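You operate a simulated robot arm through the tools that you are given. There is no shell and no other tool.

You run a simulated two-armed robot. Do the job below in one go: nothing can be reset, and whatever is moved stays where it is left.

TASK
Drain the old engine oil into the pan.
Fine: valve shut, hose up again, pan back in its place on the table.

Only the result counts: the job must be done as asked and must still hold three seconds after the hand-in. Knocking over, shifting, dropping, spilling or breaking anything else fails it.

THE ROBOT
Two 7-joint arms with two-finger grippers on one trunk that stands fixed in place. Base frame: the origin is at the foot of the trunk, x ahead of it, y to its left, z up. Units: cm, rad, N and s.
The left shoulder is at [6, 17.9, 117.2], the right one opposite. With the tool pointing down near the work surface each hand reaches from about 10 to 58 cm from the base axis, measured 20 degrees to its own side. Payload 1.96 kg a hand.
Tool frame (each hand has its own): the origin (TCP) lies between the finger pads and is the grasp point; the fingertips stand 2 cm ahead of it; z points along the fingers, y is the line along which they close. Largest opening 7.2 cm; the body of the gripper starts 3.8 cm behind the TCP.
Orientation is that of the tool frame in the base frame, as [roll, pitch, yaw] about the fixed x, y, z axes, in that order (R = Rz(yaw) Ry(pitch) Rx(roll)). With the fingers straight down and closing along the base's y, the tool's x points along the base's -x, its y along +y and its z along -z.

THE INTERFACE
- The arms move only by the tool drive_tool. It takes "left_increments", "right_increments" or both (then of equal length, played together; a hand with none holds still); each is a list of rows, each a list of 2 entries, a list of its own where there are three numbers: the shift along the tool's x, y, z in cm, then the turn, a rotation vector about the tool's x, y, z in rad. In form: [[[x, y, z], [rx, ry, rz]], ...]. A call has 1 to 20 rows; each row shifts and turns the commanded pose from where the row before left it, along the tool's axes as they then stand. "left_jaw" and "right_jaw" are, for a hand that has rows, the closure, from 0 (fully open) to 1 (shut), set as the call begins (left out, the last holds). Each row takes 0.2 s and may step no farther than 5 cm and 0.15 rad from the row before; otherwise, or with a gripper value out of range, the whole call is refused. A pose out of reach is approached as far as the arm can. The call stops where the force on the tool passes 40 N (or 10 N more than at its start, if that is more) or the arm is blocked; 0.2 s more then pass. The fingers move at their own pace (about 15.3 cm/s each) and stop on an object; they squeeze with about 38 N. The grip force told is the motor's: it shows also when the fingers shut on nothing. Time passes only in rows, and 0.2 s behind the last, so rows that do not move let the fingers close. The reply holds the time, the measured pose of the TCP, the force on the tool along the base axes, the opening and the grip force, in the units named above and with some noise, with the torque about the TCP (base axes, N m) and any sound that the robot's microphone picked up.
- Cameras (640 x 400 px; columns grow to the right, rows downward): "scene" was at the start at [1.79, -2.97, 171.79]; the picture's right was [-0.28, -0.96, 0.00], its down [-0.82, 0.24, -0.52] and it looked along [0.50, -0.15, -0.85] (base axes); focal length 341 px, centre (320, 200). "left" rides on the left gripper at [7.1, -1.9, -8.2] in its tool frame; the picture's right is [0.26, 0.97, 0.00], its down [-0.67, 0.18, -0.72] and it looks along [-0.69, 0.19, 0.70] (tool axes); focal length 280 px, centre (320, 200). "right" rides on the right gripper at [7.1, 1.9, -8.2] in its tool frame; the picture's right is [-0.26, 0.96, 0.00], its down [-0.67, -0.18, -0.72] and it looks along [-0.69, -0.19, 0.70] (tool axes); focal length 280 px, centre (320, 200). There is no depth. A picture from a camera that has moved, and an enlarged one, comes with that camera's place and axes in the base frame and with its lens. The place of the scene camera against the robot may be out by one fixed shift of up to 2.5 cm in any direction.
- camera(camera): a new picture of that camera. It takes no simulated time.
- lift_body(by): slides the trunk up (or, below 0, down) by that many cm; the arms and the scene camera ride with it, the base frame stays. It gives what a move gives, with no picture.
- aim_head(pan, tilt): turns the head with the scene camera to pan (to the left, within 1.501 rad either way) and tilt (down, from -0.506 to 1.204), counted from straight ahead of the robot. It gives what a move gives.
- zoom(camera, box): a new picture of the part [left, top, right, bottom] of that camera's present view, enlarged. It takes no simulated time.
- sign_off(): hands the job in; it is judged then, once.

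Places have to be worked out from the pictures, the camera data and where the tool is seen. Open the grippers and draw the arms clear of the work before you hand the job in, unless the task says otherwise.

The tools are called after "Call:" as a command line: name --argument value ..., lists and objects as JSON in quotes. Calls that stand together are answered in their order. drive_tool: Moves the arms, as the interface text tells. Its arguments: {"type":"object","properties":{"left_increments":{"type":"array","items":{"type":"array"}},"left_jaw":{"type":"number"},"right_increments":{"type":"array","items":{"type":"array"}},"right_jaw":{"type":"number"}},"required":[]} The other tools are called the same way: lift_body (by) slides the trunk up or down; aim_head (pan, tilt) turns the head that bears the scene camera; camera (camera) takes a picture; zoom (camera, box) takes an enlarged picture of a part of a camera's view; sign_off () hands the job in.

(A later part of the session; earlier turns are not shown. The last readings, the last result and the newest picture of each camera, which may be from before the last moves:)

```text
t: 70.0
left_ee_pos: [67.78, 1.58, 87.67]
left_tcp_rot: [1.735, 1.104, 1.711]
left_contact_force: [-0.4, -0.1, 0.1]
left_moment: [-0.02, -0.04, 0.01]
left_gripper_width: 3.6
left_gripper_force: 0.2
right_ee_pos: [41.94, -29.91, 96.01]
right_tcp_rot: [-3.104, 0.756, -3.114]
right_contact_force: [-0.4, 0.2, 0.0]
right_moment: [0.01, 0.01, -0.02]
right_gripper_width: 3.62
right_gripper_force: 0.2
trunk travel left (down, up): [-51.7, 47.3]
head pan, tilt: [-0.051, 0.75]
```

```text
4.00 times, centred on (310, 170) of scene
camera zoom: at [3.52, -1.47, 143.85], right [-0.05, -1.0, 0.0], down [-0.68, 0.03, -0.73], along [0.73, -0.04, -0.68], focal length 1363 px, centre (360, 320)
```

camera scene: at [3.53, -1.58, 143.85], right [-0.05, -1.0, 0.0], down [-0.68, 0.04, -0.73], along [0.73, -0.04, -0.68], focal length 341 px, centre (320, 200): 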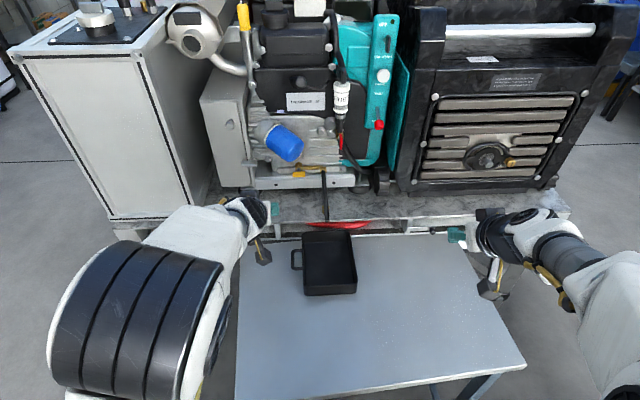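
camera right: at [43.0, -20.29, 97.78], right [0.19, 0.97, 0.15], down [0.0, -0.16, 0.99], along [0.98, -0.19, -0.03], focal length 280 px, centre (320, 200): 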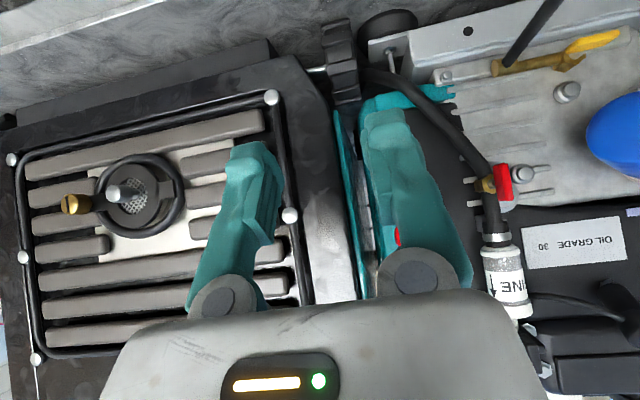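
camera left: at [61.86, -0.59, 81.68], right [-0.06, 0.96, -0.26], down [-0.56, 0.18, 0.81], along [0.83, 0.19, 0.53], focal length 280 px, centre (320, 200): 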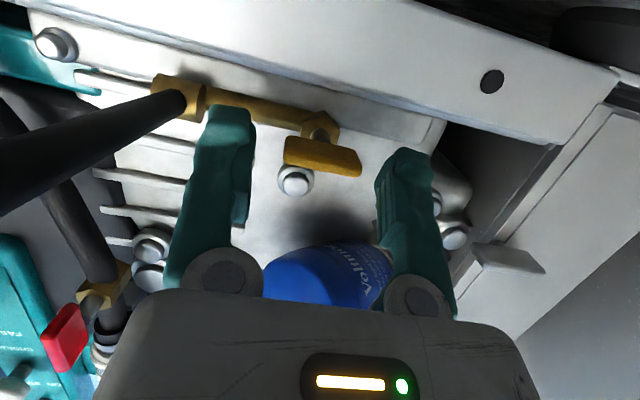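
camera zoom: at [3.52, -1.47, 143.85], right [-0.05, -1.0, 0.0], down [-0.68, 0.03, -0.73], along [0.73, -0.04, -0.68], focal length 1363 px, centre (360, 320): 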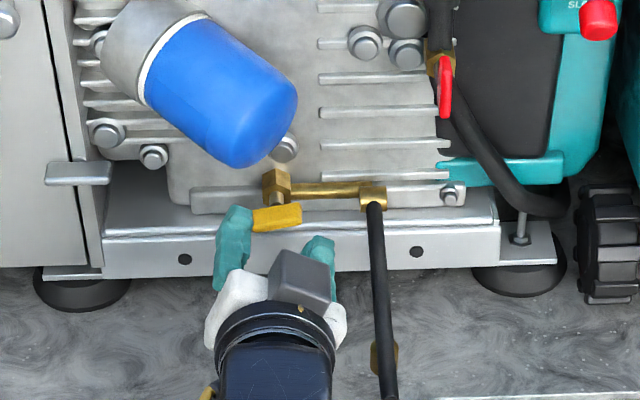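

There is good clearance between the hand and the hose, and the tool axis is now level and straight ahead. I finish the roll.

Call:
drive_tool --left_increments '[[[0, 0, 0], [0, 0, 0.14]], [[0, 0, 0], [0, 0, 0.14]], [[0, 0, 0], [0, 0, 0.14]], [[0, 0, 0], [0, 0, 0.14]], [[0, 0, 0], [0, 0, 0.14]], [[0, 0, 0], [0, 0, 0.14]], [[0, 0, 0], [0, 0, 0.14]]]'

Call:
zoom --camera "scene" --box '[250, 120, 370, 220]'

Call:
camera --camera "left"

```text
t: 71.6
left_ee_pos: [67.77, 1.51, 87.64]
left_tcp_rot: [1.643, 0.13, 1.574]
left_contact_force: [0.0, -0.1, -0.5]
left_moment: [0.0, -0.01, 0.02]
left_gripper_width: 3.6
left_gripper_force: 0.0
right_ee_pos: [41.95, -29.95, 96.09]
right_tcp_rot: [-3.106, 0.753, -3.114]
right_contact_force: [-0.5, -0.1, 0.3]
right_moment: [0.0, -0.02, -0.02]
right_gripper_width: 3.61
right_gripper_force: 0.1
trunk travel left (down, up): [-51.7, 47.3]
head pan, tilt: [-0.051, 0.75]
```

```text
4.00 times, centred on (310, 170) of scene
camera zoom: at [3.52, -1.48, 143.85], right [-0.05, -1.0, 0.0], down [-0.68, 0.03, -0.73], along [0.73, -0.04, -0.68], focal length 1363 px, centre (360, 320)
```

zoom: 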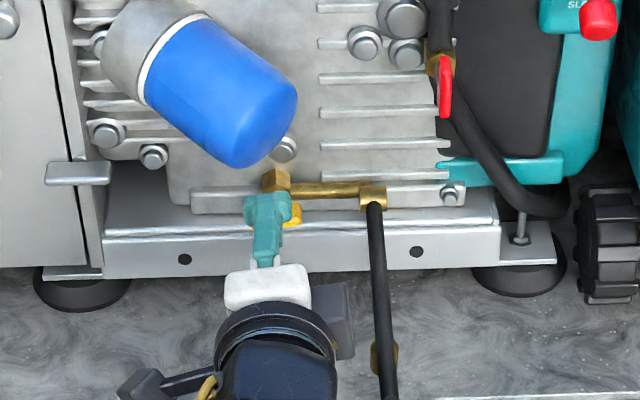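

```text
taken
camera left: at [59.53, 8.35, 85.39], right [0.07, 0.39, 0.92], down [-0.7, -0.64, 0.32], along [0.71, -0.66, 0.22], focal length 280 px, centre (320, 200)
```

left: 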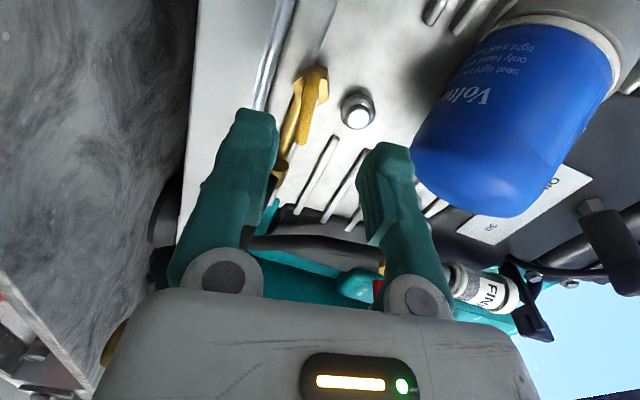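

The closing axis is now vertical, perpendicular to the lever. I lower 0.9 cm onto the lever's height and slide forward over it.

Call:
drive_tool --left_increments '[[[0.04, -0.885, 0], [0, 0, 0]], [[0, 0, 0], [0, 0, 0]], [[0, 0, 0.9], [0, 0, 0]]]' --left_jaw 0.64

Call:
zoom --camera "left" --box '[200, 40, 440, 200]'

```text
t: 72.4
left_ee_pos: [68.64, 1.42, 86.66]
left_tcp_rot: [1.645, 0.133, 1.574]
left_contact_force: [0.6, 0.3, 0.6]
left_moment: [0.01, 0.01, -0.01]
left_gripper_width: 2.59
left_gripper_force: 0.0
right_ee_pos: [41.95, -29.93, 96.01]
right_tcp_rot: [-3.104, 0.755, -3.114]
right_contact_force: [0.3, 1.2, -0.8]
right_moment: [0.0, 0.0, -0.02]
right_gripper_width: 3.61
right_gripper_force: 0.0
trunk travel left (down, up): [-51.7, 47.3]
head pan, tilt: [-0.051, 0.75]
```

```text
2.50 times, centred on (320, 120) of left
camera zoom: at [60.38, 8.29, 84.45], right [0.07, 0.39, 0.92], down [-0.7, -0.64, 0.32], along [0.71, -0.66, 0.23], focal length 701 px, centre (320, 400)
```

zoom: 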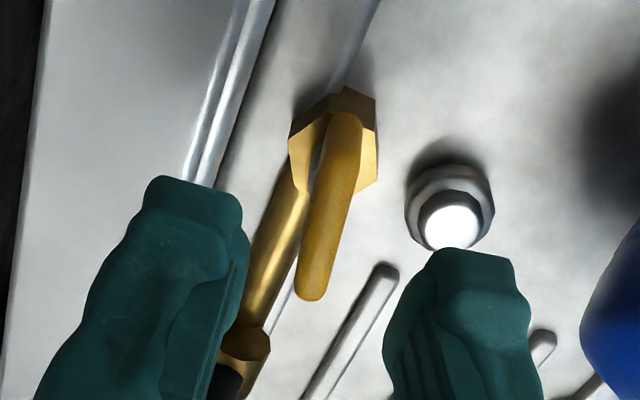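

The lever is clearly between finger lines, its centre near (72.7, 1.6, 86.5). I advance the remaining 2.8 cm.

Call:
drive_tool --left_increments '[[[0, 0.06, 0.95], [0, 0, 0]], [[0, 0.06, 0.95], [0, 0, 0]], [[0, 0.05, 0.9], [0, 0, 0]]]'

Call:
zoom --camera "left" --box '[200, 40, 440, 200]'

```text
t: 73.2
left_ee_pos: [71.5, 1.43, 86.5]
left_tcp_rot: [1.645, 0.133, 1.574]
left_contact_force: [0.0, 0.1, -0.2]
left_moment: [-0.03, 0.02, 0.01]
left_gripper_width: 2.59
left_gripper_force: 0.0
right_ee_pos: [41.95, -29.91, 96.21]
right_tcp_rot: [-3.106, 0.753, -3.113]
right_contact_force: [0.1, 0.5, 0.2]
right_moment: [0.0, 0.01, -0.03]
right_gripper_width: 3.62
right_gripper_force: 0.0
trunk travel left (down, up): [-51.7, 47.3]
head pan, tilt: [-0.051, 0.75]
```

```text
2.50 times, centred on (320, 120) of left
camera zoom: at [63.18, 8.27, 84.32], right [0.07, 0.39, 0.92], down [-0.7, -0.64, 0.32], along [0.71, -0.66, 0.22], focal length 701 px, centre (320, 400)
```

zoom: 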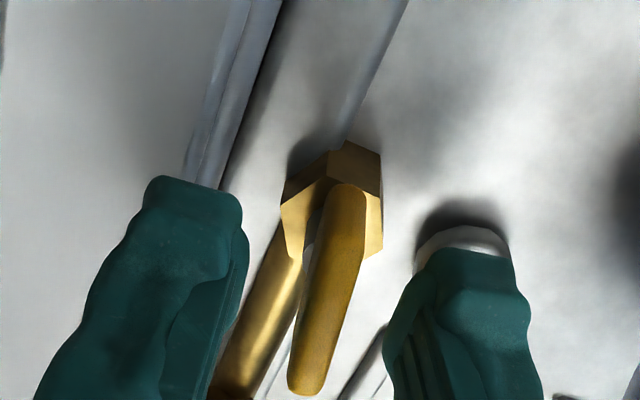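

Lever is between the pads with no contact. I close on its thickness.

Call:
drive_tool --left_increments '[[[0, 0, 0], [0, 0, 0]], [[0, 0, 0], [0, 0, 0]], [[0, 0, 0], [0, 0, 0]]]' --left_jaw 1

Call:
zoom --camera "left" --box '[200, 40, 440, 200]'

```text
t: 74.0
left_ee_pos: [71.49, 1.4, 86.52]
left_tcp_rot: [1.645, 0.134, 1.573]
left_contact_force: [3.6, 0.2, 2.7]
left_moment: [0.02, -0.12, -0.04]
left_gripper_width: 0.64
left_gripper_force: 34.7
right_ee_pos: [42.01, -29.98, 96.07]
right_tcp_rot: [-3.106, 0.753, -3.114]
right_contact_force: [0.0, -0.5, 0.3]
right_moment: [0.0, -0.03, -0.03]
right_gripper_width: 3.6
right_gripper_force: 0.0
trunk travel left (down, up): [-51.7, 47.3]
head pan, tilt: [-0.051, 0.75]
```

```text
2.50 times, centred on (320, 120) of left
camera zoom: at [63.19, 8.28, 84.36], right [0.07, 0.39, 0.92], down [-0.7, -0.64, 0.32], along [0.71, -0.66, 0.23], focal length 701 px, centre (320, 400)
```

zoom: 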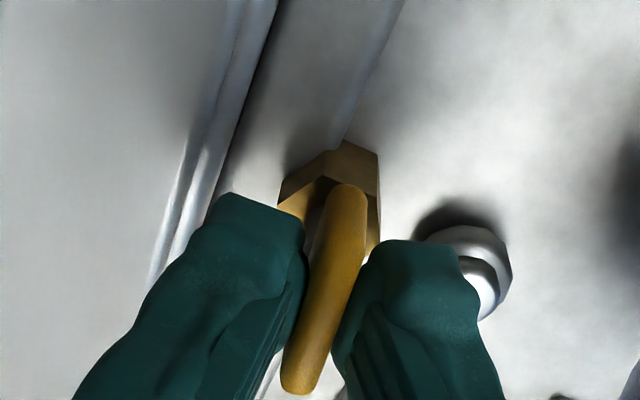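

Gripped (0.64 cm thick). I turn the lever counter-clockwise by 0.7 rad and watch torque, sound and the hose tip.

Call:
drive_tool --left_increments '[[[0, 0, 0], [0, -0.0086, -0.1197]], [[0, 0, 0], [0, -0.0086, -0.1197]], [[0, 0, 0], [0, -0.0086, -0.1197]], [[0, 0, 0], [0, -0.0086, -0.1197]], [[0, 0, 0], [0, -0.0086, -0.1197]], [[0, 0, 0], [0, -0.0086, -0.1197]]]'

Call:
zoom --camera "left" --box '[200, 40, 440, 200]'

Call:
zoom --camera "scene" --box '[250, 140, 380, 310]'

```text
t: 75.4
left_ee_pos: [71.56, 1.51, 86.6]
left_tcp_rot: [1.649, 0.855, 1.579]
left_contact_force: [-6.3, 3.2, -4.7]
left_moment: [0.01, -0.08, 0.01]
left_gripper_width: 0.67
left_gripper_force: 35.1
right_ee_pos: [41.84, -29.81, 96.13]
right_tcp_rot: [-3.105, 0.753, -3.112]
right_contact_force: [0.0, 0.1, 1.1]
right_moment: [-0.01, -0.03, 0.0]
right_gripper_width: 3.59
right_gripper_force: 0.0
trunk travel left (down, up): [-51.7, 47.3]
head pan, tilt: [-0.051, 0.75]
```

```text
2.50 times, centred on (320, 120) of left
camera zoom: at [63.17, 5.11, 80.4], right [0.07, 0.9, 0.43], down [-0.7, -0.27, 0.67], along [0.71, -0.35, 0.61], focal length 701 px, centre (320, 400)
```

zoom: 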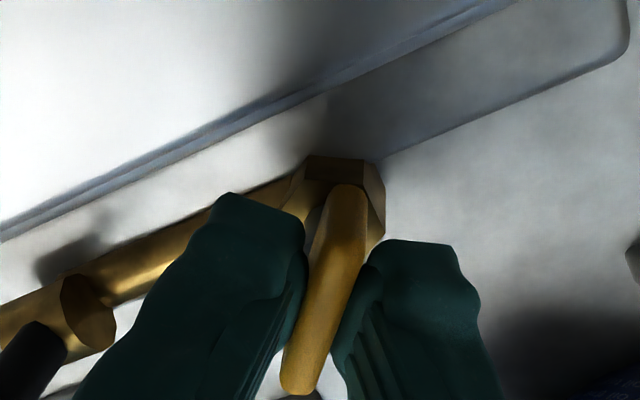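

```text
2.35 times, centred on (315, 225) of scene
camera zoom: at [3.46, -1.42, 143.84], right [-0.05, -1.0, 0.0], down [-0.68, 0.03, -0.73], along [0.73, -0.04, -0.68], focal length 802 px, centre (332, 141)
```

zoom: 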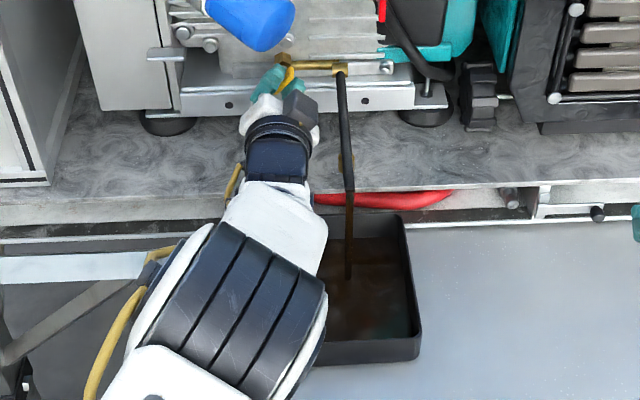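

Oil is running from the hose straight down into the pan. I open the valve a bit further and let it drain while watching the pan.

Call:
drive_tool --left_increments '[[[0, 0, 0], [0, -0.0086, -0.1197]], [[0, 0, 0], [0, -0.0086, -0.1197]], [[0, 0, 0], [0, -0.0086, -0.1197]], [[0, 0, 0], [0, -0.0086, -0.1197]], [[0, 0, 0], [0, 0, 0]], [[0, 0, 0], [0, 0, 0]], [[0, 0, 0], [0, 0, 0]], [[0, 0, 0], [0, 0, 0]], [[0, 0, 0], [0, 0, 0]], [[0, 0, 0], [0, 0, 0]]]'

Call:
zoom --camera "scene" --box '[250, 140, 380, 310]'

```text
t: 77.6
left_ee_pos: [71.41, 1.57, 86.54]
left_tcp_rot: [1.658, 1.335, 1.591]
left_contact_force: [-7.8, 5.8, -10.9]
left_moment: [0.02, 0.03, 0.08]
left_gripper_width: 0.67
left_gripper_force: 35.3
right_ee_pos: [41.93, -29.86, 96.22]
right_tcp_rot: [-3.103, 0.752, -3.113]
right_contact_force: [-1.4, 0.4, 0.2]
right_moment: [0.01, 0.02, 0.02]
right_gripper_width: 3.57
right_gripper_force: 0.0
trunk travel left (down, up): [-51.7, 47.3]
head pan, tilt: [-0.051, 0.75]
```

```text
2.35 times, centred on (315, 225) of scene
camera zoom: at [3.56, -1.36, 143.84], right [-0.05, -1.0, 0.0], down [-0.68, 0.03, -0.73], along [0.73, -0.04, -0.68], focal length 802 px, centre (332, 141)
```

zoom: 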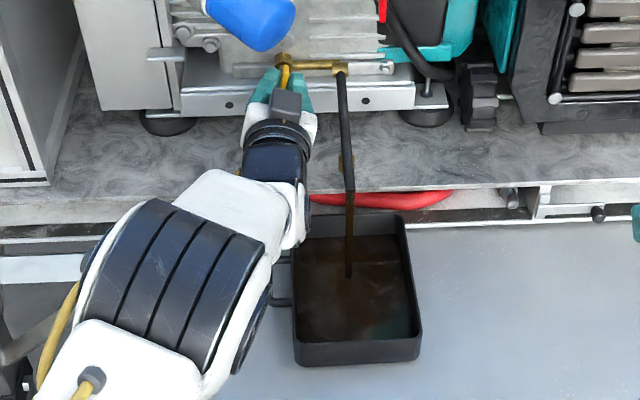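

The pan is filling steadily and the stream lands inside. I hold still and wait.

Call:
drive_tool --left_increments '[[[0, 0, 0], [0, 0, 0]], [[0, 0, 0], [0, 0, 0]], [[0, 0, 0], [0, 0, 0]], [[0, 0, 0], [0, 0, 0]], [[0, 0, 0], [0, 0, 0]], [[0, 0, 0], [0, 0, 0]], [[0, 0, 0], [0, 0, 0]], [[0, 0, 0], [0, 0, 0]], [[0, 0, 0], [0, 0, 0]], [[0, 0, 0], [0, 0, 0]], [[0, 0, 0], [0, 0, 0]], [[0, 0, 0], [0, 0, 0]], [[0, 0, 0], [0, 0, 0]], [[0, 0, 0], [0, 0, 0]], [[0, 0, 0], [0, 0, 0]]]'

Call:
zoom --camera "scene" --box '[250, 140, 380, 310]'

```text
t: 80.8
left_ee_pos: [71.61, 1.53, 86.55]
left_tcp_rot: [1.658, 1.333, 1.589]
left_contact_force: [-8.4, 7.1, -12.2]
left_moment: [-0.01, 0.18, 0.11]
left_gripper_width: 0.63
left_gripper_force: 34.8
right_ee_pos: [41.92, -29.78, 96.19]
right_tcp_rot: [-3.102, 0.752, -3.111]
right_contact_force: [0.1, 0.4, -0.3]
right_moment: [-0.02, -0.02, 0.01]
right_gripper_width: 3.61
right_gripper_force: 0.0
trunk travel left (down, up): [-51.7, 47.3]
head pan, tilt: [-0.051, 0.75]
```

```text
2.35 times, centred on (315, 225) of scene
camera zoom: at [3.57, -1.35, 143.85], right [-0.05, -1.0, 0.0], down [-0.68, 0.03, -0.73], along [0.73, -0.04, -0.68], focal length 802 px, centre (332, 141)
```

zoom: 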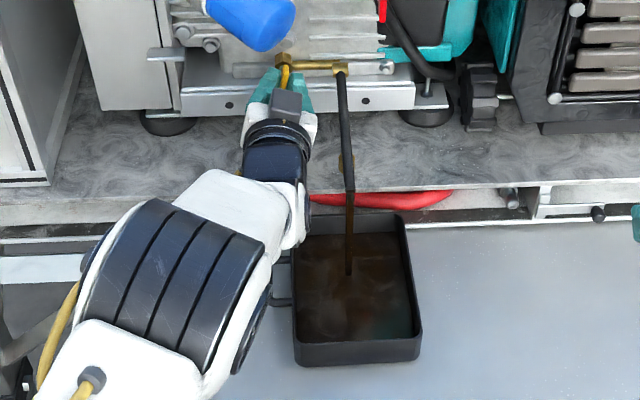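

Still running; the level is rising slowly and far below the rim. I keep waiting.

Call:
drive_tool --left_increments '[[[0, 0, 0], [0, 0, 0]], [[0, 0, 0], [0, 0, 0]], [[0, 0, 0], [0, 0, 0]], [[0, 0, 0], [0, 0, 0]], [[0, 0, 0], [0, 0, 0]], [[0, 0, 0], [0, 0, 0]], [[0, 0, 0], [0, 0, 0]], [[0, 0, 0], [0, 0, 0]], [[0, 0, 0], [0, 0, 0]], [[0, 0, 0], [0, 0, 0]], [[0, 0, 0], [0, 0, 0]], [[0, 0, 0], [0, 0, 0]], [[0, 0, 0], [0, 0, 0]], [[0, 0, 0], [0, 0, 0]], [[0, 0, 0], [0, 0, 0]], [[0, 0, 0], [0, 0, 0]], [[0, 0, 0], [0, 0, 0]], [[0, 0, 0], [0, 0, 0]], [[0, 0, 0], [0, 0, 0]], [[0, 0, 0], [0, 0, 0]]]'

Call:
zoom --camera "scene" --box '[250, 140, 380, 310]'

Call:
drive_tool --left_increments '[[[0, 0, 0], [0, 0, 0]], [[0, 0, 0], [0, 0, 0]], [[0, 0, 0], [0, 0, 0]], [[0, 0, 0], [0, 0, 0]], [[0, 0, 0], [0, 0, 0]], [[0, 0, 0], [0, 0, 0]], [[0, 0, 0], [0, 0, 0]], [[0, 0, 0], [0, 0, 0]], [[0, 0, 0], [0, 0, 0]], [[0, 0, 0], [0, 0, 0]], [[0, 0, 0], [0, 0, 0]], [[0, 0, 0], [0, 0, 0]], [[0, 0, 0], [0, 0, 0]], [[0, 0, 0], [0, 0, 0]], [[0, 0, 0], [0, 0, 0]], [[0, 0, 0], [0, 0, 0]], [[0, 0, 0], [0, 0, 0]], [[0, 0, 0], [0, 0, 0]], [[0, 0, 0], [0, 0, 0]], [[0, 0, 0], [0, 0, 0]]]'

Call:
zoom --camera "scene" --box '[250, 140, 380, 310]'

```text
t: 85.0
left_ee_pos: [71.5, 1.51, 86.57]
left_tcp_rot: [1.657, 1.334, 1.588]
left_contact_force: [-7.3, 6.8, -10.2]
left_moment: [0.0, 0.12, 0.12]
left_gripper_width: 0.62
left_gripper_force: 35.0
right_ee_pos: [41.89, -29.93, 96.22]
right_tcp_rot: [-3.101, 0.752, -3.112]
right_contact_force: [0.5, 0.0, 0.1]
right_moment: [-0.01, -0.01, 0.0]
right_gripper_width: 3.61
right_gripper_force: 0.1
trunk travel left (down, up): [-51.7, 47.3]
head pan, tilt: [-0.051, 0.75]
```

```text
2.35 times, centred on (315, 225) of scene
camera zoom: at [3.58, -1.35, 143.85], right [-0.05, -1.0, 0.0], down [-0.68, 0.03, -0.73], along [0.73, -0.04, -0.68], focal length 802 px, centre (332, 141)
```

zoom: 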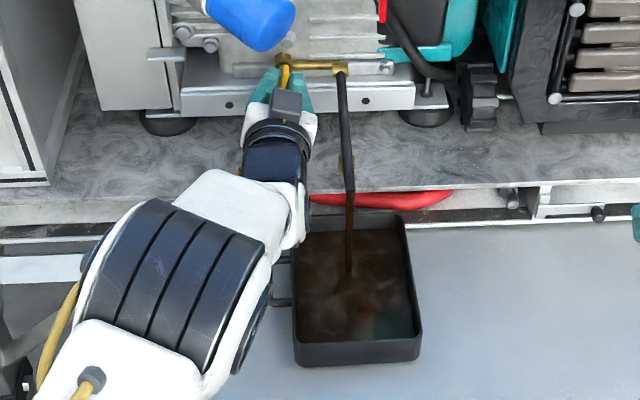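

```text
t: 89.2
left_ee_pos: [71.5, 1.52, 86.66]
left_tcp_rot: [1.655, 1.333, 1.588]
left_contact_force: [-2.4, 6.3, -6.6]
left_moment: [0.03, 0.07, 0.14]
left_gripper_width: 0.68
left_gripper_force: 35.0
right_ee_pos: [42.03, -29.86, 96.15]
right_tcp_rot: [-3.103, 0.752, -3.112]
right_contact_force: [-0.5, 0.0, -0.1]
right_moment: [0.02, 0.01, -0.02]
right_gripper_width: 3.61
right_gripper_force: 0.1
trunk travel left (down, up): [-51.7, 47.3]
head pan, tilt: [-0.051, 0.75]
```

```text
2.35 times, centred on (315, 225) of scene
camera zoom: at [3.58, -1.36, 143.85], right [-0.05, -1.0, 0.0], down [-0.68, 0.03, -0.73], along [0.73, -0.04, -0.68], focal length 802 px, centre (332, 141)
```

zoom: 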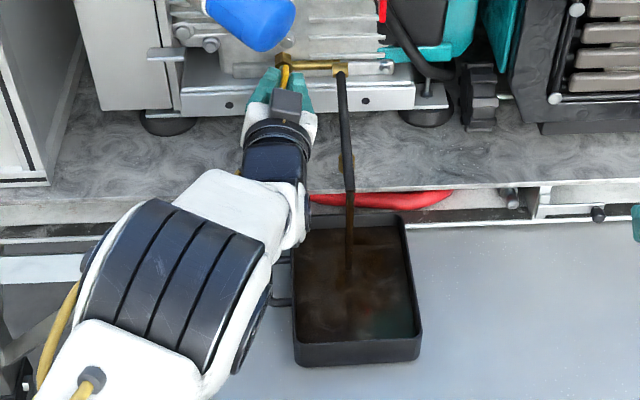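

Still flowing, with plenty of freeboard left. I continue to wait.

Call:
drive_tool --left_increments '[[[0, 0, 0], [0, 0, 0]], [[0, 0, 0], [0, 0, 0]], [[0, 0, 0], [0, 0, 0]], [[0, 0, 0], [0, 0, 0]], [[0, 0, 0], [0, 0, 0]], [[0, 0, 0], [0, 0, 0]], [[0, 0, 0], [0, 0, 0]], [[0, 0, 0], [0, 0, 0]], [[0, 0, 0], [0, 0, 0]], [[0, 0, 0], [0, 0, 0]], [[0, 0, 0], [0, 0, 0]], [[0, 0, 0], [0, 0, 0]], [[0, 0, 0], [0, 0, 0]], [[0, 0, 0], [0, 0, 0]], [[0, 0, 0], [0, 0, 0]], [[0, 0, 0], [0, 0, 0]], [[0, 0, 0], [0, 0, 0]], [[0, 0, 0], [0, 0, 0]], [[0, 0, 0], [0, 0, 0]], [[0, 0, 0], [0, 0, 0]]]'

Call:
drive_tool --left_increments '[[[0, 0, 0], [0, 0, 0]], [[0, 0, 0], [0, 0, 0]], [[0, 0, 0], [0, 0, 0]], [[0, 0, 0], [0, 0, 0]], [[0, 0, 0], [0, 0, 0]], [[0, 0, 0], [0, 0, 0]], [[0, 0, 0], [0, 0, 0]], [[0, 0, 0], [0, 0, 0]], [[0, 0, 0], [0, 0, 0]], [[0, 0, 0], [0, 0, 0]], [[0, 0, 0], [0, 0, 0]], [[0, 0, 0], [0, 0, 0]], [[0, 0, 0], [0, 0, 0]], [[0, 0, 0], [0, 0, 0]], [[0, 0, 0], [0, 0, 0]], [[0, 0, 0], [0, 0, 0]], [[0, 0, 0], [0, 0, 0]], [[0, 0, 0], [0, 0, 0]], [[0, 0, 0], [0, 0, 0]], [[0, 0, 0], [0, 0, 0]]]'

Call:
zoom --camera "scene" --box '[250, 140, 380, 310]'

```text
t: 93.4
left_ee_pos: [71.4, 1.55, 86.67]
left_tcp_rot: [1.653, 1.334, 1.586]
left_contact_force: [0.2, 5.8, -2.7]
left_moment: [0.02, 0.03, 0.11]
left_gripper_width: 0.65
left_gripper_force: 34.6
right_ee_pos: [41.97, -29.91, 96.16]
right_tcp_rot: [-3.103, 0.753, -3.112]
right_contact_force: [-0.1, -0.2, -0.4]
right_moment: [-0.02, 0.01, 0.02]
right_gripper_width: 3.59
right_gripper_force: 0.0
trunk travel left (down, up): [-51.7, 47.3]
head pan, tilt: [-0.051, 0.75]
```

```text
t: 97.6
left_ee_pos: [71.51, 1.5, 86.67]
left_tcp_rot: [1.655, 1.333, 1.587]
left_contact_force: [2.6, 5.8, -1.6]
left_moment: [0.02, -0.01, 0.15]
left_gripper_width: 0.63
left_gripper_force: 35.6
right_ee_pos: [42.02, -29.9, 96.22]
right_tcp_rot: [-3.103, 0.753, -3.112]
right_contact_force: [-0.2, 0.1, 0.0]
right_moment: [0.01, -0.03, 0.0]
right_gripper_width: 3.59
right_gripper_force: 0.1
trunk travel left (down, up): [-51.7, 47.3]
head pan, tilt: [-0.051, 0.75]
```

```text
2.35 times, centred on (315, 225) of scene
camera zoom: at [3.58, -1.36, 143.85], right [-0.05, -1.0, 0.0], down [-0.68, 0.03, -0.73], along [0.73, -0.04, -0.68], focal length 802 px, centre (332, 141)
```

zoom: 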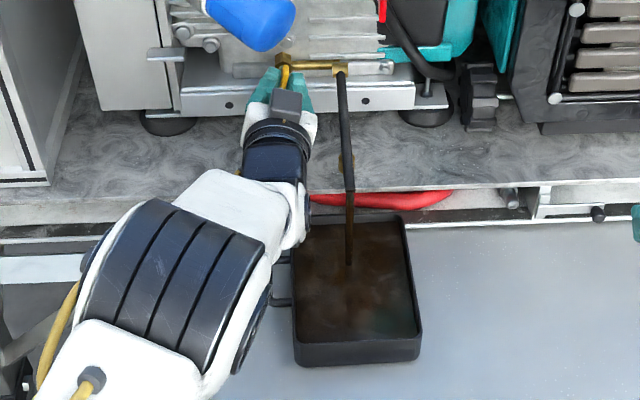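

The pan is about half full, still streaming. I keep watching in 4-second steps so that it cannot overflow.

Call:
drive_tool --left_increments '[[[0, 0, 0], [0, 0, 0]], [[0, 0, 0], [0, 0, 0]], [[0, 0, 0], [0, 0, 0]], [[0, 0, 0], [0, 0, 0]], [[0, 0, 0], [0, 0, 0]], [[0, 0, 0], [0, 0, 0]], [[0, 0, 0], [0, 0, 0]], [[0, 0, 0], [0, 0, 0]], [[0, 0, 0], [0, 0, 0]], [[0, 0, 0], [0, 0, 0]], [[0, 0, 0], [0, 0, 0]], [[0, 0, 0], [0, 0, 0]], [[0, 0, 0], [0, 0, 0]], [[0, 0, 0], [0, 0, 0]], [[0, 0, 0], [0, 0, 0]], [[0, 0, 0], [0, 0, 0]], [[0, 0, 0], [0, 0, 0]], [[0, 0, 0], [0, 0, 0]], [[0, 0, 0], [0, 0, 0]], [[0, 0, 0], [0, 0, 0]]]'

Call:
zoom --camera "scene" --box '[290, 190, 370, 300]'

```text
t: 101.8
left_ee_pos: [71.43, 1.61, 86.51]
left_tcp_rot: [1.654, 1.333, 1.586]
left_contact_force: [2.9, 5.1, -0.1]
left_moment: [0.0, 0.0, 0.11]
left_gripper_width: 0.65
left_gripper_force: 34.9
right_ee_pos: [42.0, -29.83, 96.13]
right_tcp_rot: [-3.103, 0.753, -3.112]
right_contact_force: [-0.4, -0.2, 0.6]
right_moment: [0.01, 0.01, 0.0]
right_gripper_width: 3.55
right_gripper_force: 0.2
trunk travel left (down, up): [-51.7, 47.3]
head pan, tilt: [-0.051, 0.75]
```

```text
3.64 times, centred on (330, 245) of scene
camera zoom: at [3.57, -1.36, 143.85], right [-0.05, -1.0, 0.0], down [-0.68, 0.03, -0.73], along [0.73, -0.04, -0.68], focal length 1239 px, centre (284, 36)
```

zoom: 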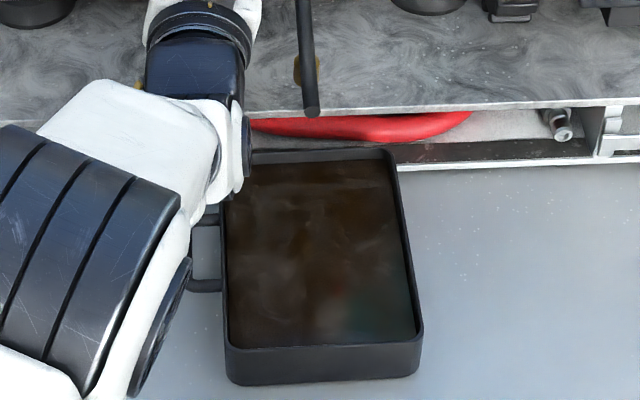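

The stream has stopped: the engine is drained and the pan is not full to the rim. I wait a moment for drips, then turn the lever back clockwise to its stop.

Call:
drive_tool --left_increments '[[[0, 0, 0], [0, 0, 0]], [[0, 0, 0], [0, 0, 0]], [[0, 0, 0], [0, 0, 0]], [[0, 0, 0], [0, 0, 0]], [[0, 0, 0], [0, 0, 0]], [[0, 0, 0], [0, 0, 0]], [[0, 0, 0], [0, 0.0086, 0.1197]], [[0, 0, 0], [0, 0.0086, 0.1197]], [[0, 0, 0], [0, 0.0086, 0.1197]], [[0, 0, 0], [0, 0.0086, 0.1197]], [[0, 0, 0], [0, 0.0086, 0.1197]], [[0, 0, 0], [0, 0.0086, 0.1197]], [[0, 0, 0], [0, 0.0086, 0.1197]], [[0, 0, 0], [0, 0.0086, 0.1197]], [[0, 0, 0], [0, 0.0086, 0.1197]], [[0, 0, 0], [0, 0.0086, 0.1197]]]'

Call:
camera --camera "left"

Call:
zoom --camera "scene" --box '[250, 140, 380, 310]'

```text
t: 105.2
left_ee_pos: [71.48, 1.43, 86.65]
left_tcp_rot: [1.645, 0.13, 1.574]
left_contact_force: [4.5, -0.9, 3.4]
left_moment: [-0.04, -0.09, -0.09]
left_gripper_width: 0.65
left_gripper_force: 34.6
right_ee_pos: [41.79, -29.91, 96.09]
right_tcp_rot: [-3.105, 0.754, -3.113]
right_contact_force: [0.9, 0.4, -0.1]
right_moment: [-0.02, -0.01, -0.01]
right_gripper_width: 3.58
right_gripper_force: 0.1
trunk travel left (down, up): [-51.7, 47.3]
head pan, tilt: [-0.051, 0.75]
```

```text
taken
camera left: at [63.21, 8.21, 84.38], right [0.07, 0.39, 0.92], down [-0.7, -0.64, 0.32], along [0.71, -0.66, 0.22], focal length 280 px, centre (320, 200)
```

left: 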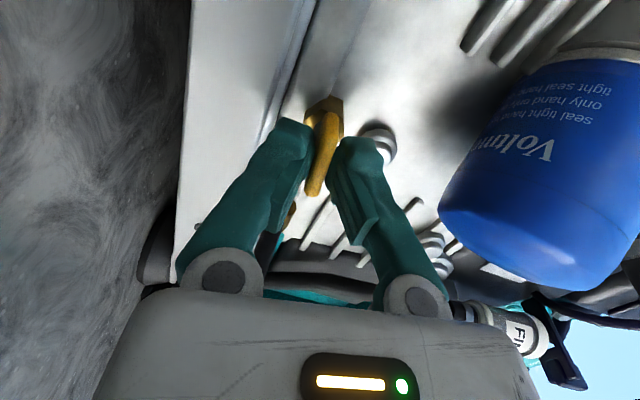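

```text
2.35 times, centred on (315, 225) of scene
camera zoom: at [3.54, -1.49, 143.85], right [-0.05, -1.0, 0.0], down [-0.68, 0.03, -0.73], along [0.73, -0.04, -0.68], focal length 802 px, centre (332, 141)
```

zoom: 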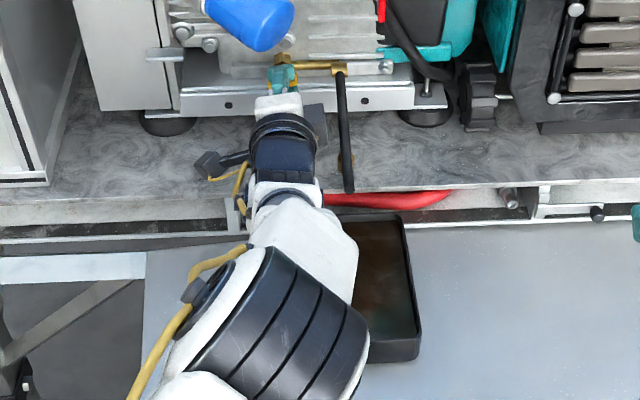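

The lever is back to where I gripped it (about 10 degrees short of shut). I turn the last bit until the stop resists.

Call:
drive_tool --left_increments '[[[0, 0, 0], [0, 0.0072, 0.0997]], [[0, 0, 0], [0, 0.0036, 0.05]], [[0, 0, 0], [0, 0, 0]]]'

Call:
drive_tool --left_increments '[[[0, 0, 0], [0, 0.0036, 0.05]], [[0, 0, 0], [0, 0, 0]]]'

Call:
zoom --camera "left" --box '[200, 40, 440, 200]'

```text
t: 106.0
left_ee_pos: [71.5, 1.39, 86.59]
left_tcp_rot: [1.644, -0.019, 1.574]
left_contact_force: [5.4, -4.0, 4.2]
left_moment: [-0.16, -0.07, -0.05]
left_gripper_width: 0.65
left_gripper_force: 34.6
right_ee_pos: [41.9, -29.93, 96.14]
right_tcp_rot: [-3.105, 0.751, -3.113]
right_contact_force: [-0.7, 0.1, 0.1]
right_moment: [0.01, 0.03, 0.01]
right_gripper_width: 3.6
right_gripper_force: 0.0
trunk travel left (down, up): [-51.7, 47.3]
head pan, tilt: [-0.051, 0.75]
```

```text
t: 106.6
left_ee_pos: [71.52, 1.31, 86.56]
left_tcp_rot: [1.646, -0.068, 1.572]
left_contact_force: [2.8, -4.4, 1.8]
left_moment: [-0.4, -0.08, -0.09]
left_gripper_width: 0.66
left_gripper_force: 35.3
right_ee_pos: [41.99, -29.95, 96.02]
right_tcp_rot: [-3.105, 0.755, -3.113]
right_contact_force: [0.7, -0.1, 0.1]
right_moment: [-0.02, 0.01, 0.0]
right_gripper_width: 3.6
right_gripper_force: 0.1
trunk travel left (down, up): [-51.7, 47.3]
head pan, tilt: [-0.051, 0.75]
```

```text
2.50 times, centred on (320, 120) of left
camera zoom: at [63.2, 8.52, 85.78], right [0.07, 0.2, 0.98], down [-0.7, -0.69, 0.19], along [0.71, -0.7, 0.09], focal length 701 px, centre (320, 400)
```

zoom: 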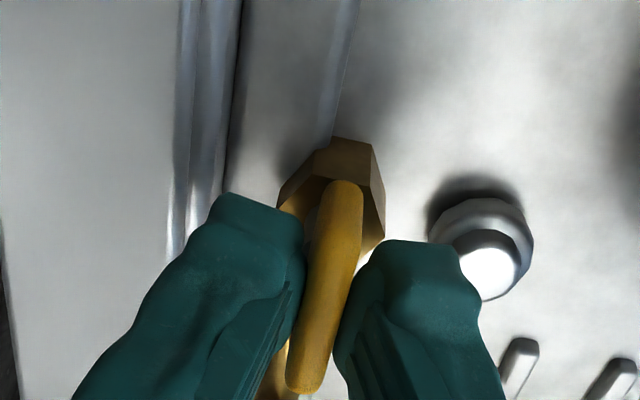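

The torque rises to 0.4 N m: the valve is at its shut stop. I open the fingers, back straight out, and check lever and hose tip.

Call:
drive_tool --left_increments '[[[0, 0, 0], [0, 0, 0]], [[0, 0, 0], [0, 0, 0]], [[0, 0, -2], [0, 0, 0]], [[0, 0, -2], [0, 0, 0]], [[0, 0, -2], [0, 0, 0]]]' --left_jaw 0.64

Call:
zoom --camera "scene" --box '[260, 130, 360, 200]'

Call:
zoom --camera "scene" --box '[250, 140, 380, 310]'

```text
t: 107.8
left_ee_pos: [65.37, 1.35, 86.95]
left_tcp_rot: [1.644, -0.067, 1.574]
left_contact_force: [-0.1, -0.3, 0.6]
left_moment: [0.0, 0.0, 0.01]
left_gripper_width: 2.57
left_gripper_force: 0.0
right_ee_pos: [41.88, -29.93, 96.02]
right_tcp_rot: [-3.105, 0.755, -3.115]
right_contact_force: [-0.2, 0.5, -0.5]
right_moment: [-0.01, -0.02, 0.01]
right_gripper_width: 3.58
right_gripper_force: 0.1
trunk travel left (down, up): [-51.7, 47.3]
head pan, tilt: [-0.051, 0.75]
```

```text
5.71 times, centred on (310, 165) of scene
camera zoom: at [3.46, -1.48, 143.85], right [-0.05, -1.0, 0.0], down [-0.68, 0.03, -0.73], along [0.73, -0.04, -0.68], focal length 1947 px, centre (377, 400)
```

zoom: 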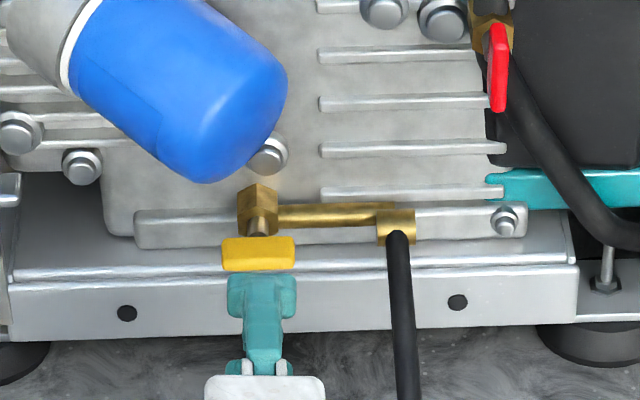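

```text
2.35 times, centred on (315, 225) of scene
camera zoom: at [3.46, -1.48, 143.85], right [-0.05, -1.0, 0.0], down [-0.68, 0.03, -0.73], along [0.73, -0.04, -0.68], focal length 802 px, centre (332, 141)
```

zoom: 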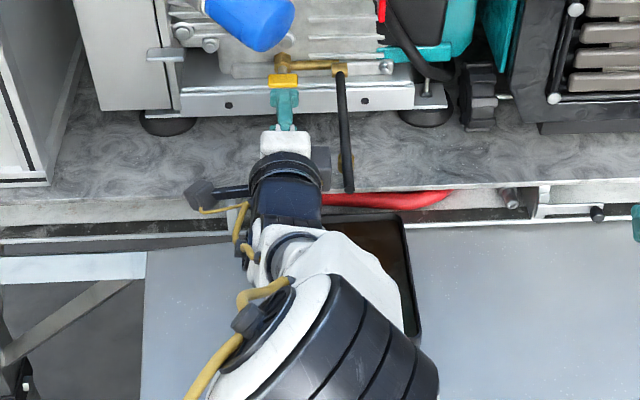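

The lever is horizontal as at the start and no oil drips. I draw the left hand up and to the left, unroll it and pitch it back down.

Call:
drive_tool --left_increments '[[[2.08, 1.1, -1.43], [0, 0, 0]], [[2.08, 1.1, -1.43], [0, 0, 0]], [[2.08, 1.1, -1.43], [0, 0, 0]], [[0, 0, 0], [0, 0, -0.145]], [[0, 0, 0], [0, 0, -0.145]], [[0, 0, 0], [0, 0, -0.145]], [[0, 0, 0], [0, 0, -0.145]], [[0, 0, 0], [0, 0, -0.145]], [[0, 0, 0], [0, 0, -0.145]], [[0, 0, 0], [0, 0, -0.145]], [[0, 0, 0], [0, 0, -0.145]], [[0, 0, 0], [0, 0, -0.145]], [[0, 0, 0], [0, 0, -0.145]], [[0, 0, 0], [0, 0, -0.145]], [[0, 0, 0], [0, 0.14, 0]], [[0, 0, 0], [0, 0.14, 0]], [[0, 0, 0], [0, 0.14, 0]], [[0, 0, 0], [0, 0.14, 0]], [[0, 0, 0], [0, 0.14, 0]]]'

Call:
camera --camera "scene"

```text
t: 111.8
left_ee_pos: [61.43, 7.25, 91.14]
left_tcp_rot: [3.082, 0.794, 3.102]
left_contact_force: [0.1, -0.3, -0.3]
left_moment: [-0.03, 0.01, 0.0]
left_gripper_width: 2.59
left_gripper_force: 0.1
right_ee_pos: [41.96, -29.92, 96.03]
right_tcp_rot: [-3.106, 0.752, -3.114]
right_contact_force: [-0.3, 0.2, -0.7]
right_moment: [-0.01, 0.01, 0.0]
right_gripper_width: 3.6
right_gripper_force: 0.0
trunk travel left (down, up): [-51.7, 47.3]
head pan, tilt: [-0.051, 0.75]
```

```text
taken
camera scene: at [3.54, -1.47, 143.85], right [-0.05, -1.0, 0.0], down [-0.68, 0.03, -0.73], along [0.73, -0.04, -0.68], focal length 341 px, centre (320, 200)
```

scene: 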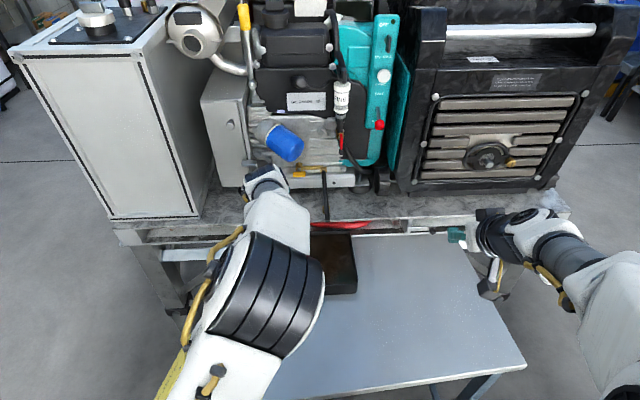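

The way is clear. I bring the left hand back to its side, out of the right hand's way.

Call:
drive_tool --left_increments '[[[2.1, 1.83, -2.37], [0, 0, 0]], [[2.1, 1.83, -2.37], [0, 0, 0]], [[2.1, 1.83, -2.37], [0, 0, 0]], [[2.1, 1.83, -2.37], [0, 0, 0]], [[2.1, 1.83, -2.37], [0, 0, 0]], [[2.1, 1.83, -2.37], [0, 0, 0]]]'

Call:
camera --camera "scene"

Call:
zoom --camera "scene" --box '[280, 140, 380, 310]'

Call:
camera --camera "left"

```text
t: 113.2
left_ee_pos: [42.21, 18.26, 92.66]
left_tcp_rot: [3.079, 0.797, 3.101]
left_contact_force: [-0.1, 0.0, 1.4]
left_moment: [-0.01, -0.03, 0.0]
left_gripper_width: 2.59
left_gripper_force: 0.1
right_ee_pos: [41.86, -30.06, 96.13]
right_tcp_rot: [-3.107, 0.754, -3.115]
right_contact_force: [-0.5, 0.2, 0.1]
right_moment: [-0.01, -0.02, -0.03]
right_gripper_width: 3.6
right_gripper_force: 0.0
trunk travel left (down, up): [-51.7, 47.3]
head pan, tilt: [-0.051, 0.75]
```

```text
taken
camera scene: at [3.32, -1.6, 143.85], right [-0.05, -1.0, 0.0], down [-0.68, 0.04, -0.73], along [0.73, -0.04, -0.68], focal length 341 px, centre (320, 200)
```

scene: 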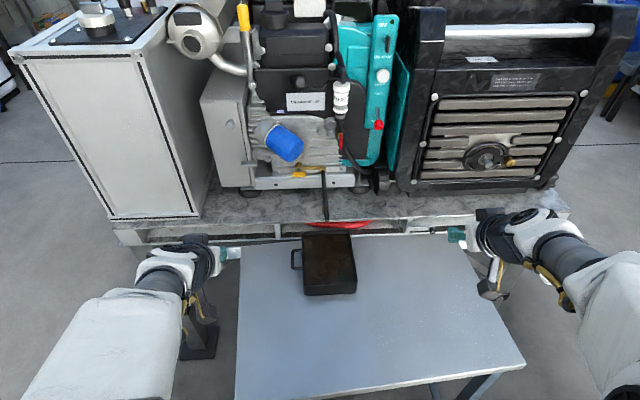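

```text
2.35 times, centred on (330, 225) of scene
camera zoom: at [3.32, -1.6, 143.85], right [-0.05, -1.0, 0.0], down [-0.68, 0.04, -0.73], along [0.73, -0.04, -0.68], focal length 802 px, centre (296, 141)
```

zoom: 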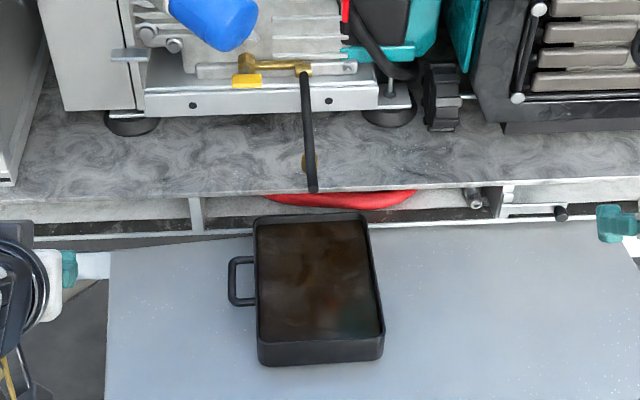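

```text
taken
camera left: at [31.54, 16.23, 93.14], right [-0.19, 0.97, -0.14], down [-0.04, 0.14, 0.99], along [0.98, 0.19, 0.01], focal length 280 px, centre (320, 200)
```

left: 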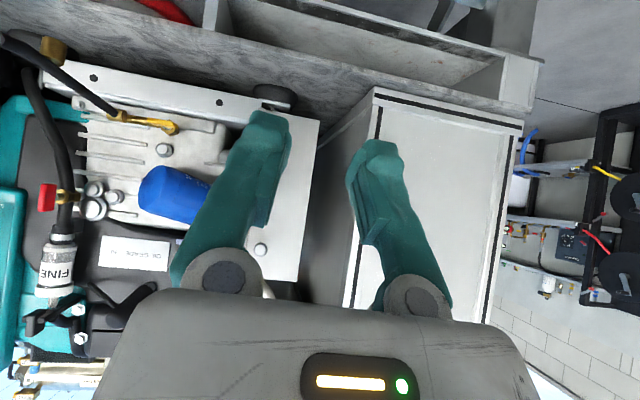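

Everything is in place: pan with oil under the tip, hose horizontal. I bring the right hand over the hose's tip to lift it again before the pan is moved.

Call:
drive_tool --right_increments '[[[-1.135, 3.12, 1.66], [0, 0, 0]], [[-1.135, 3.12, 1.66], [0, 0, 0]], [[-1.135, 3.12, 1.66], [0, 0, 0]], [[-1.135, 3.12, 1.66], [0, 0, 0]], [[-1.135, 3.12, 1.66], [0, 0, 0]], [[-1.135, 3.12, 1.66], [0, 0, 0]], [[-1.135, 3.12, 1.66], [0, 0, 0]], [[-1.135, 3.12, 1.66], [0, 0, 0]]]' --right_jaw 0.6

Call:
camera --camera "right"

Call:
camera --camera "scene"

```text
t: 115.0
left_ee_pos: [42.57, 18.4, 92.43]
left_tcp_rot: [3.079, 0.795, 3.104]
left_contact_force: [-0.2, -0.3, 0.5]
left_moment: [0.0, 0.01, 0.05]
left_gripper_width: 2.58
left_gripper_force: 0.0
right_ee_pos: [57.63, -4.78, 91.77]
right_tcp_rot: [-3.105, 0.755, -3.114]
right_contact_force: [-0.6, -0.8, -0.2]
right_moment: [0.01, -0.01, 0.01]
right_gripper_width: 2.9
right_gripper_force: 0.0
trunk travel left (down, up): [-51.7, 47.3]
head pan, tilt: [-0.051, 0.75]
```

```text
taken
camera right: at [46.95, -2.79, 92.84], right [0.19, 0.97, 0.15], down [0.0, -0.16, 0.99], along [0.98, -0.19, -0.03], focal length 280 px, centre (320, 200)
```

right: 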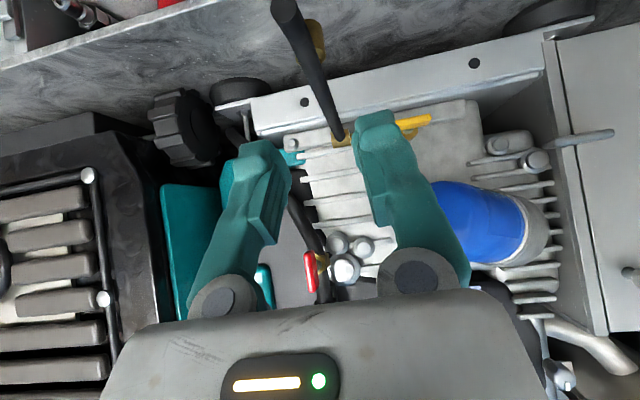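

```text
taken
camera scene: at [3.6, -1.38, 143.85], right [-0.05, -1.0, 0.0], down [-0.68, 0.03, -0.73], along [0.73, -0.04, -0.68], focal length 341 px, centre (320, 200)
```

scene: 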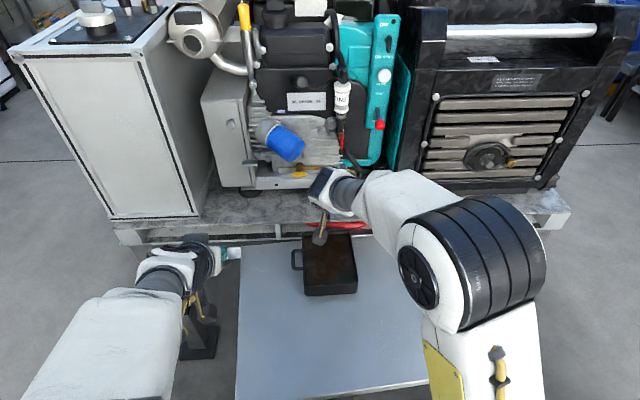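

The hose runs at y about -5.15, tip near x 57.7. I lower the open fingers over it about 1.2 cm from its end.

Call:
drive_tool --right_increments '[[[0.778, -0.15, 1.178], [0, 0, 0]], [[0.778, -0.15, 1.178], [0, 0, 0]], [[0.778, 0, 1.178], [0, 0, 0]], [[0.778, 0, 1.178], [0, 0, 0]], [[0.778, 0, 1.178], [0, 0, 0]]]'

Call:
camera --camera "right"

Call:
zoom --camera "scene" --box '[280, 150, 380, 260]'

```text
t: 116.2
left_ee_pos: [42.5, 18.33, 92.42]
left_tcp_rot: [3.081, 0.797, 3.102]
left_contact_force: [0.7, -1.0, 0.2]
left_moment: [-0.02, 0.0, -0.02]
left_gripper_width: 2.59
left_gripper_force: 0.1
right_ee_pos: [58.97, -5.38, 84.88]
right_tcp_rot: [-3.104, 0.752, -3.11]
right_contact_force: [0.3, 1.0, -0.5]
right_moment: [-0.05, 0.0, 0.0]
right_gripper_width: 2.89
right_gripper_force: 0.1
trunk travel left (down, up): [-51.7, 47.3]
head pan, tilt: [-0.051, 0.75]
```

```text
taken
camera right: at [48.27, -3.48, 85.94], right [0.19, 0.97, 0.15], down [0.0, -0.16, 0.99], along [0.98, -0.18, -0.03], focal length 280 px, centre (320, 200)
```

right: 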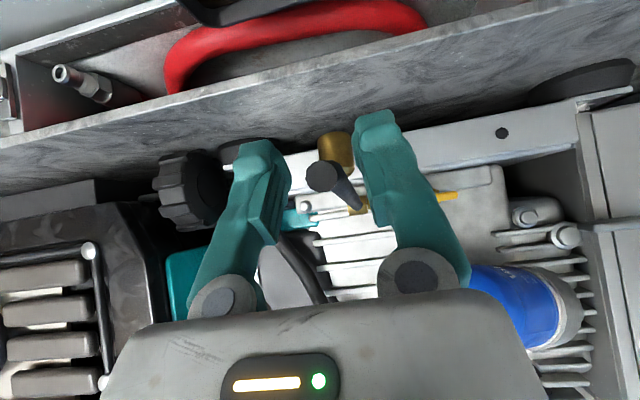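

```text
3.64 times, centred on (330, 205) of scene
camera zoom: at [3.56, -1.44, 143.85], right [-0.05, -1.0, 0.0], down [-0.68, 0.03, -0.73], along [0.73, -0.04, -0.68], focal length 1239 px, centre (284, 182)
```

zoom: 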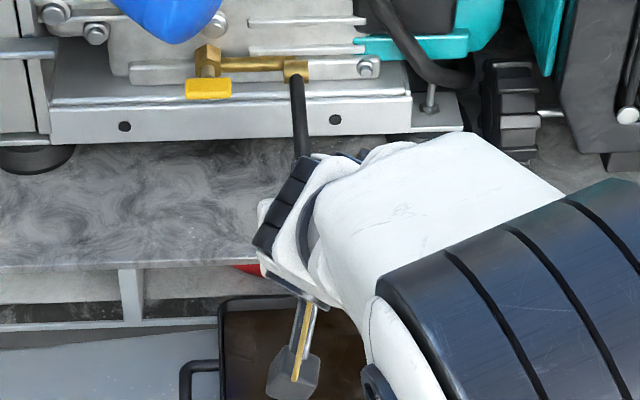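

The hose end sits between the fingers at y about -5.0, the hand is at -5.38. I shift left 0.35 cm and close.

Call:
drive_tool --right_increments '[[[0, 0.35, 0], [0, 0, 0]], [[0, 0, 0], [0, 0, 0]]]'

Call:
drive_tool --right_increments '[[[0, 0, 0], [0, 0, 0]], [[0, 0, 0], [0, 0, 0]], [[0, 0, 0], [0, 0, 0]]]' --right_jaw 1

Call:
camera --camera "right"

```text
t: 116.8
left_ee_pos: [42.47, 18.4, 92.56]
left_tcp_rot: [3.08, 0.799, 3.102]
left_contact_force: [0.8, 0.7, -0.6]
left_moment: [0.01, -0.01, 0.03]
left_gripper_width: 2.56
left_gripper_force: 0.0
right_ee_pos: [58.83, -4.96, 84.81]
right_tcp_rot: [-3.104, 0.754, -3.114]
right_contact_force: [0.4, -0.1, 0.1]
right_moment: [-0.02, -0.01, 0.0]
right_gripper_width: 2.87
right_gripper_force: 0.0
trunk travel left (down, up): [-51.7, 47.3]
head pan, tilt: [-0.051, 0.75]
```

```text
t: 117.6
left_ee_pos: [42.47, 18.29, 92.51]
left_tcp_rot: [3.081, 0.797, 3.102]
left_contact_force: [0.0, 0.1, -0.2]
left_moment: [0.02, -0.01, 0.02]
left_gripper_width: 2.6
left_gripper_force: 0.0
right_ee_pos: [58.77, -5.09, 84.92]
right_tcp_rot: [-3.105, 0.755, -3.114]
right_contact_force: [0.8, -1.4, 0.1]
right_moment: [0.04, -0.04, -0.02]
right_gripper_width: 0.92
right_gripper_force: 36.9
trunk travel left (down, up): [-51.7, 47.3]
head pan, tilt: [-0.051, 0.75]
```

```text
taken
camera right: at [48.22, -3.11, 85.94], right [0.19, 0.97, 0.15], down [0.0, -0.16, 0.99], along [0.98, -0.19, -0.03], focal length 280 px, centre (320, 200)
```

right: 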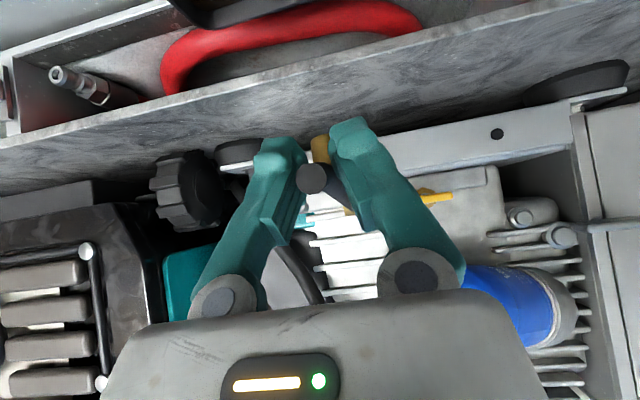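

The hose is held. I raise it along its arc, first 20 degrees, and check the grip.

Call:
drive_tool --right_increments '[[[-0.7315, -0.03, -0.8415], [0, 0, 0]], [[-0.788, -0.03, -0.788], [0, 0, 0]], [[-0.8415, -0.03, -0.7315], [0, 0, 0]], [[-0.89, -0.03, -0.671], [0, 0, 0]], [[-0.935, -0.03, -0.607], [0, 0, 0]]]'

Call:
camera --camera "right"

```text
t: 118.8
left_ee_pos: [42.45, 18.37, 92.46]
left_tcp_rot: [3.08, 0.795, 3.101]
left_contact_force: [0.3, -0.1, -0.7]
left_moment: [-0.02, 0.04, -0.01]
left_gripper_width: 2.61
left_gripper_force: 0.1
right_ee_pos: [59.36, -4.97, 90.55]
right_tcp_rot: [-3.104, 0.755, -3.113]
right_contact_force: [-1.4, -0.3, 0.9]
right_moment: [0.02, 0.04, 0.0]
right_gripper_width: 0.0
right_gripper_force: 29.4
trunk travel left (down, up): [-51.7, 47.3]
head pan, tilt: [-0.051, 0.75]
```

```text
taken
camera right: at [48.75, -3.14, 91.54], right [0.19, 0.97, 0.15], down [0.0, -0.16, 0.99], along [0.98, -0.19, -0.03], focal length 280 px, centre (320, 200)
```

right: 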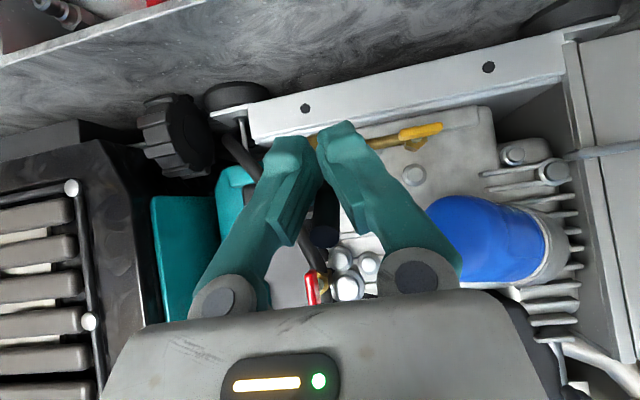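

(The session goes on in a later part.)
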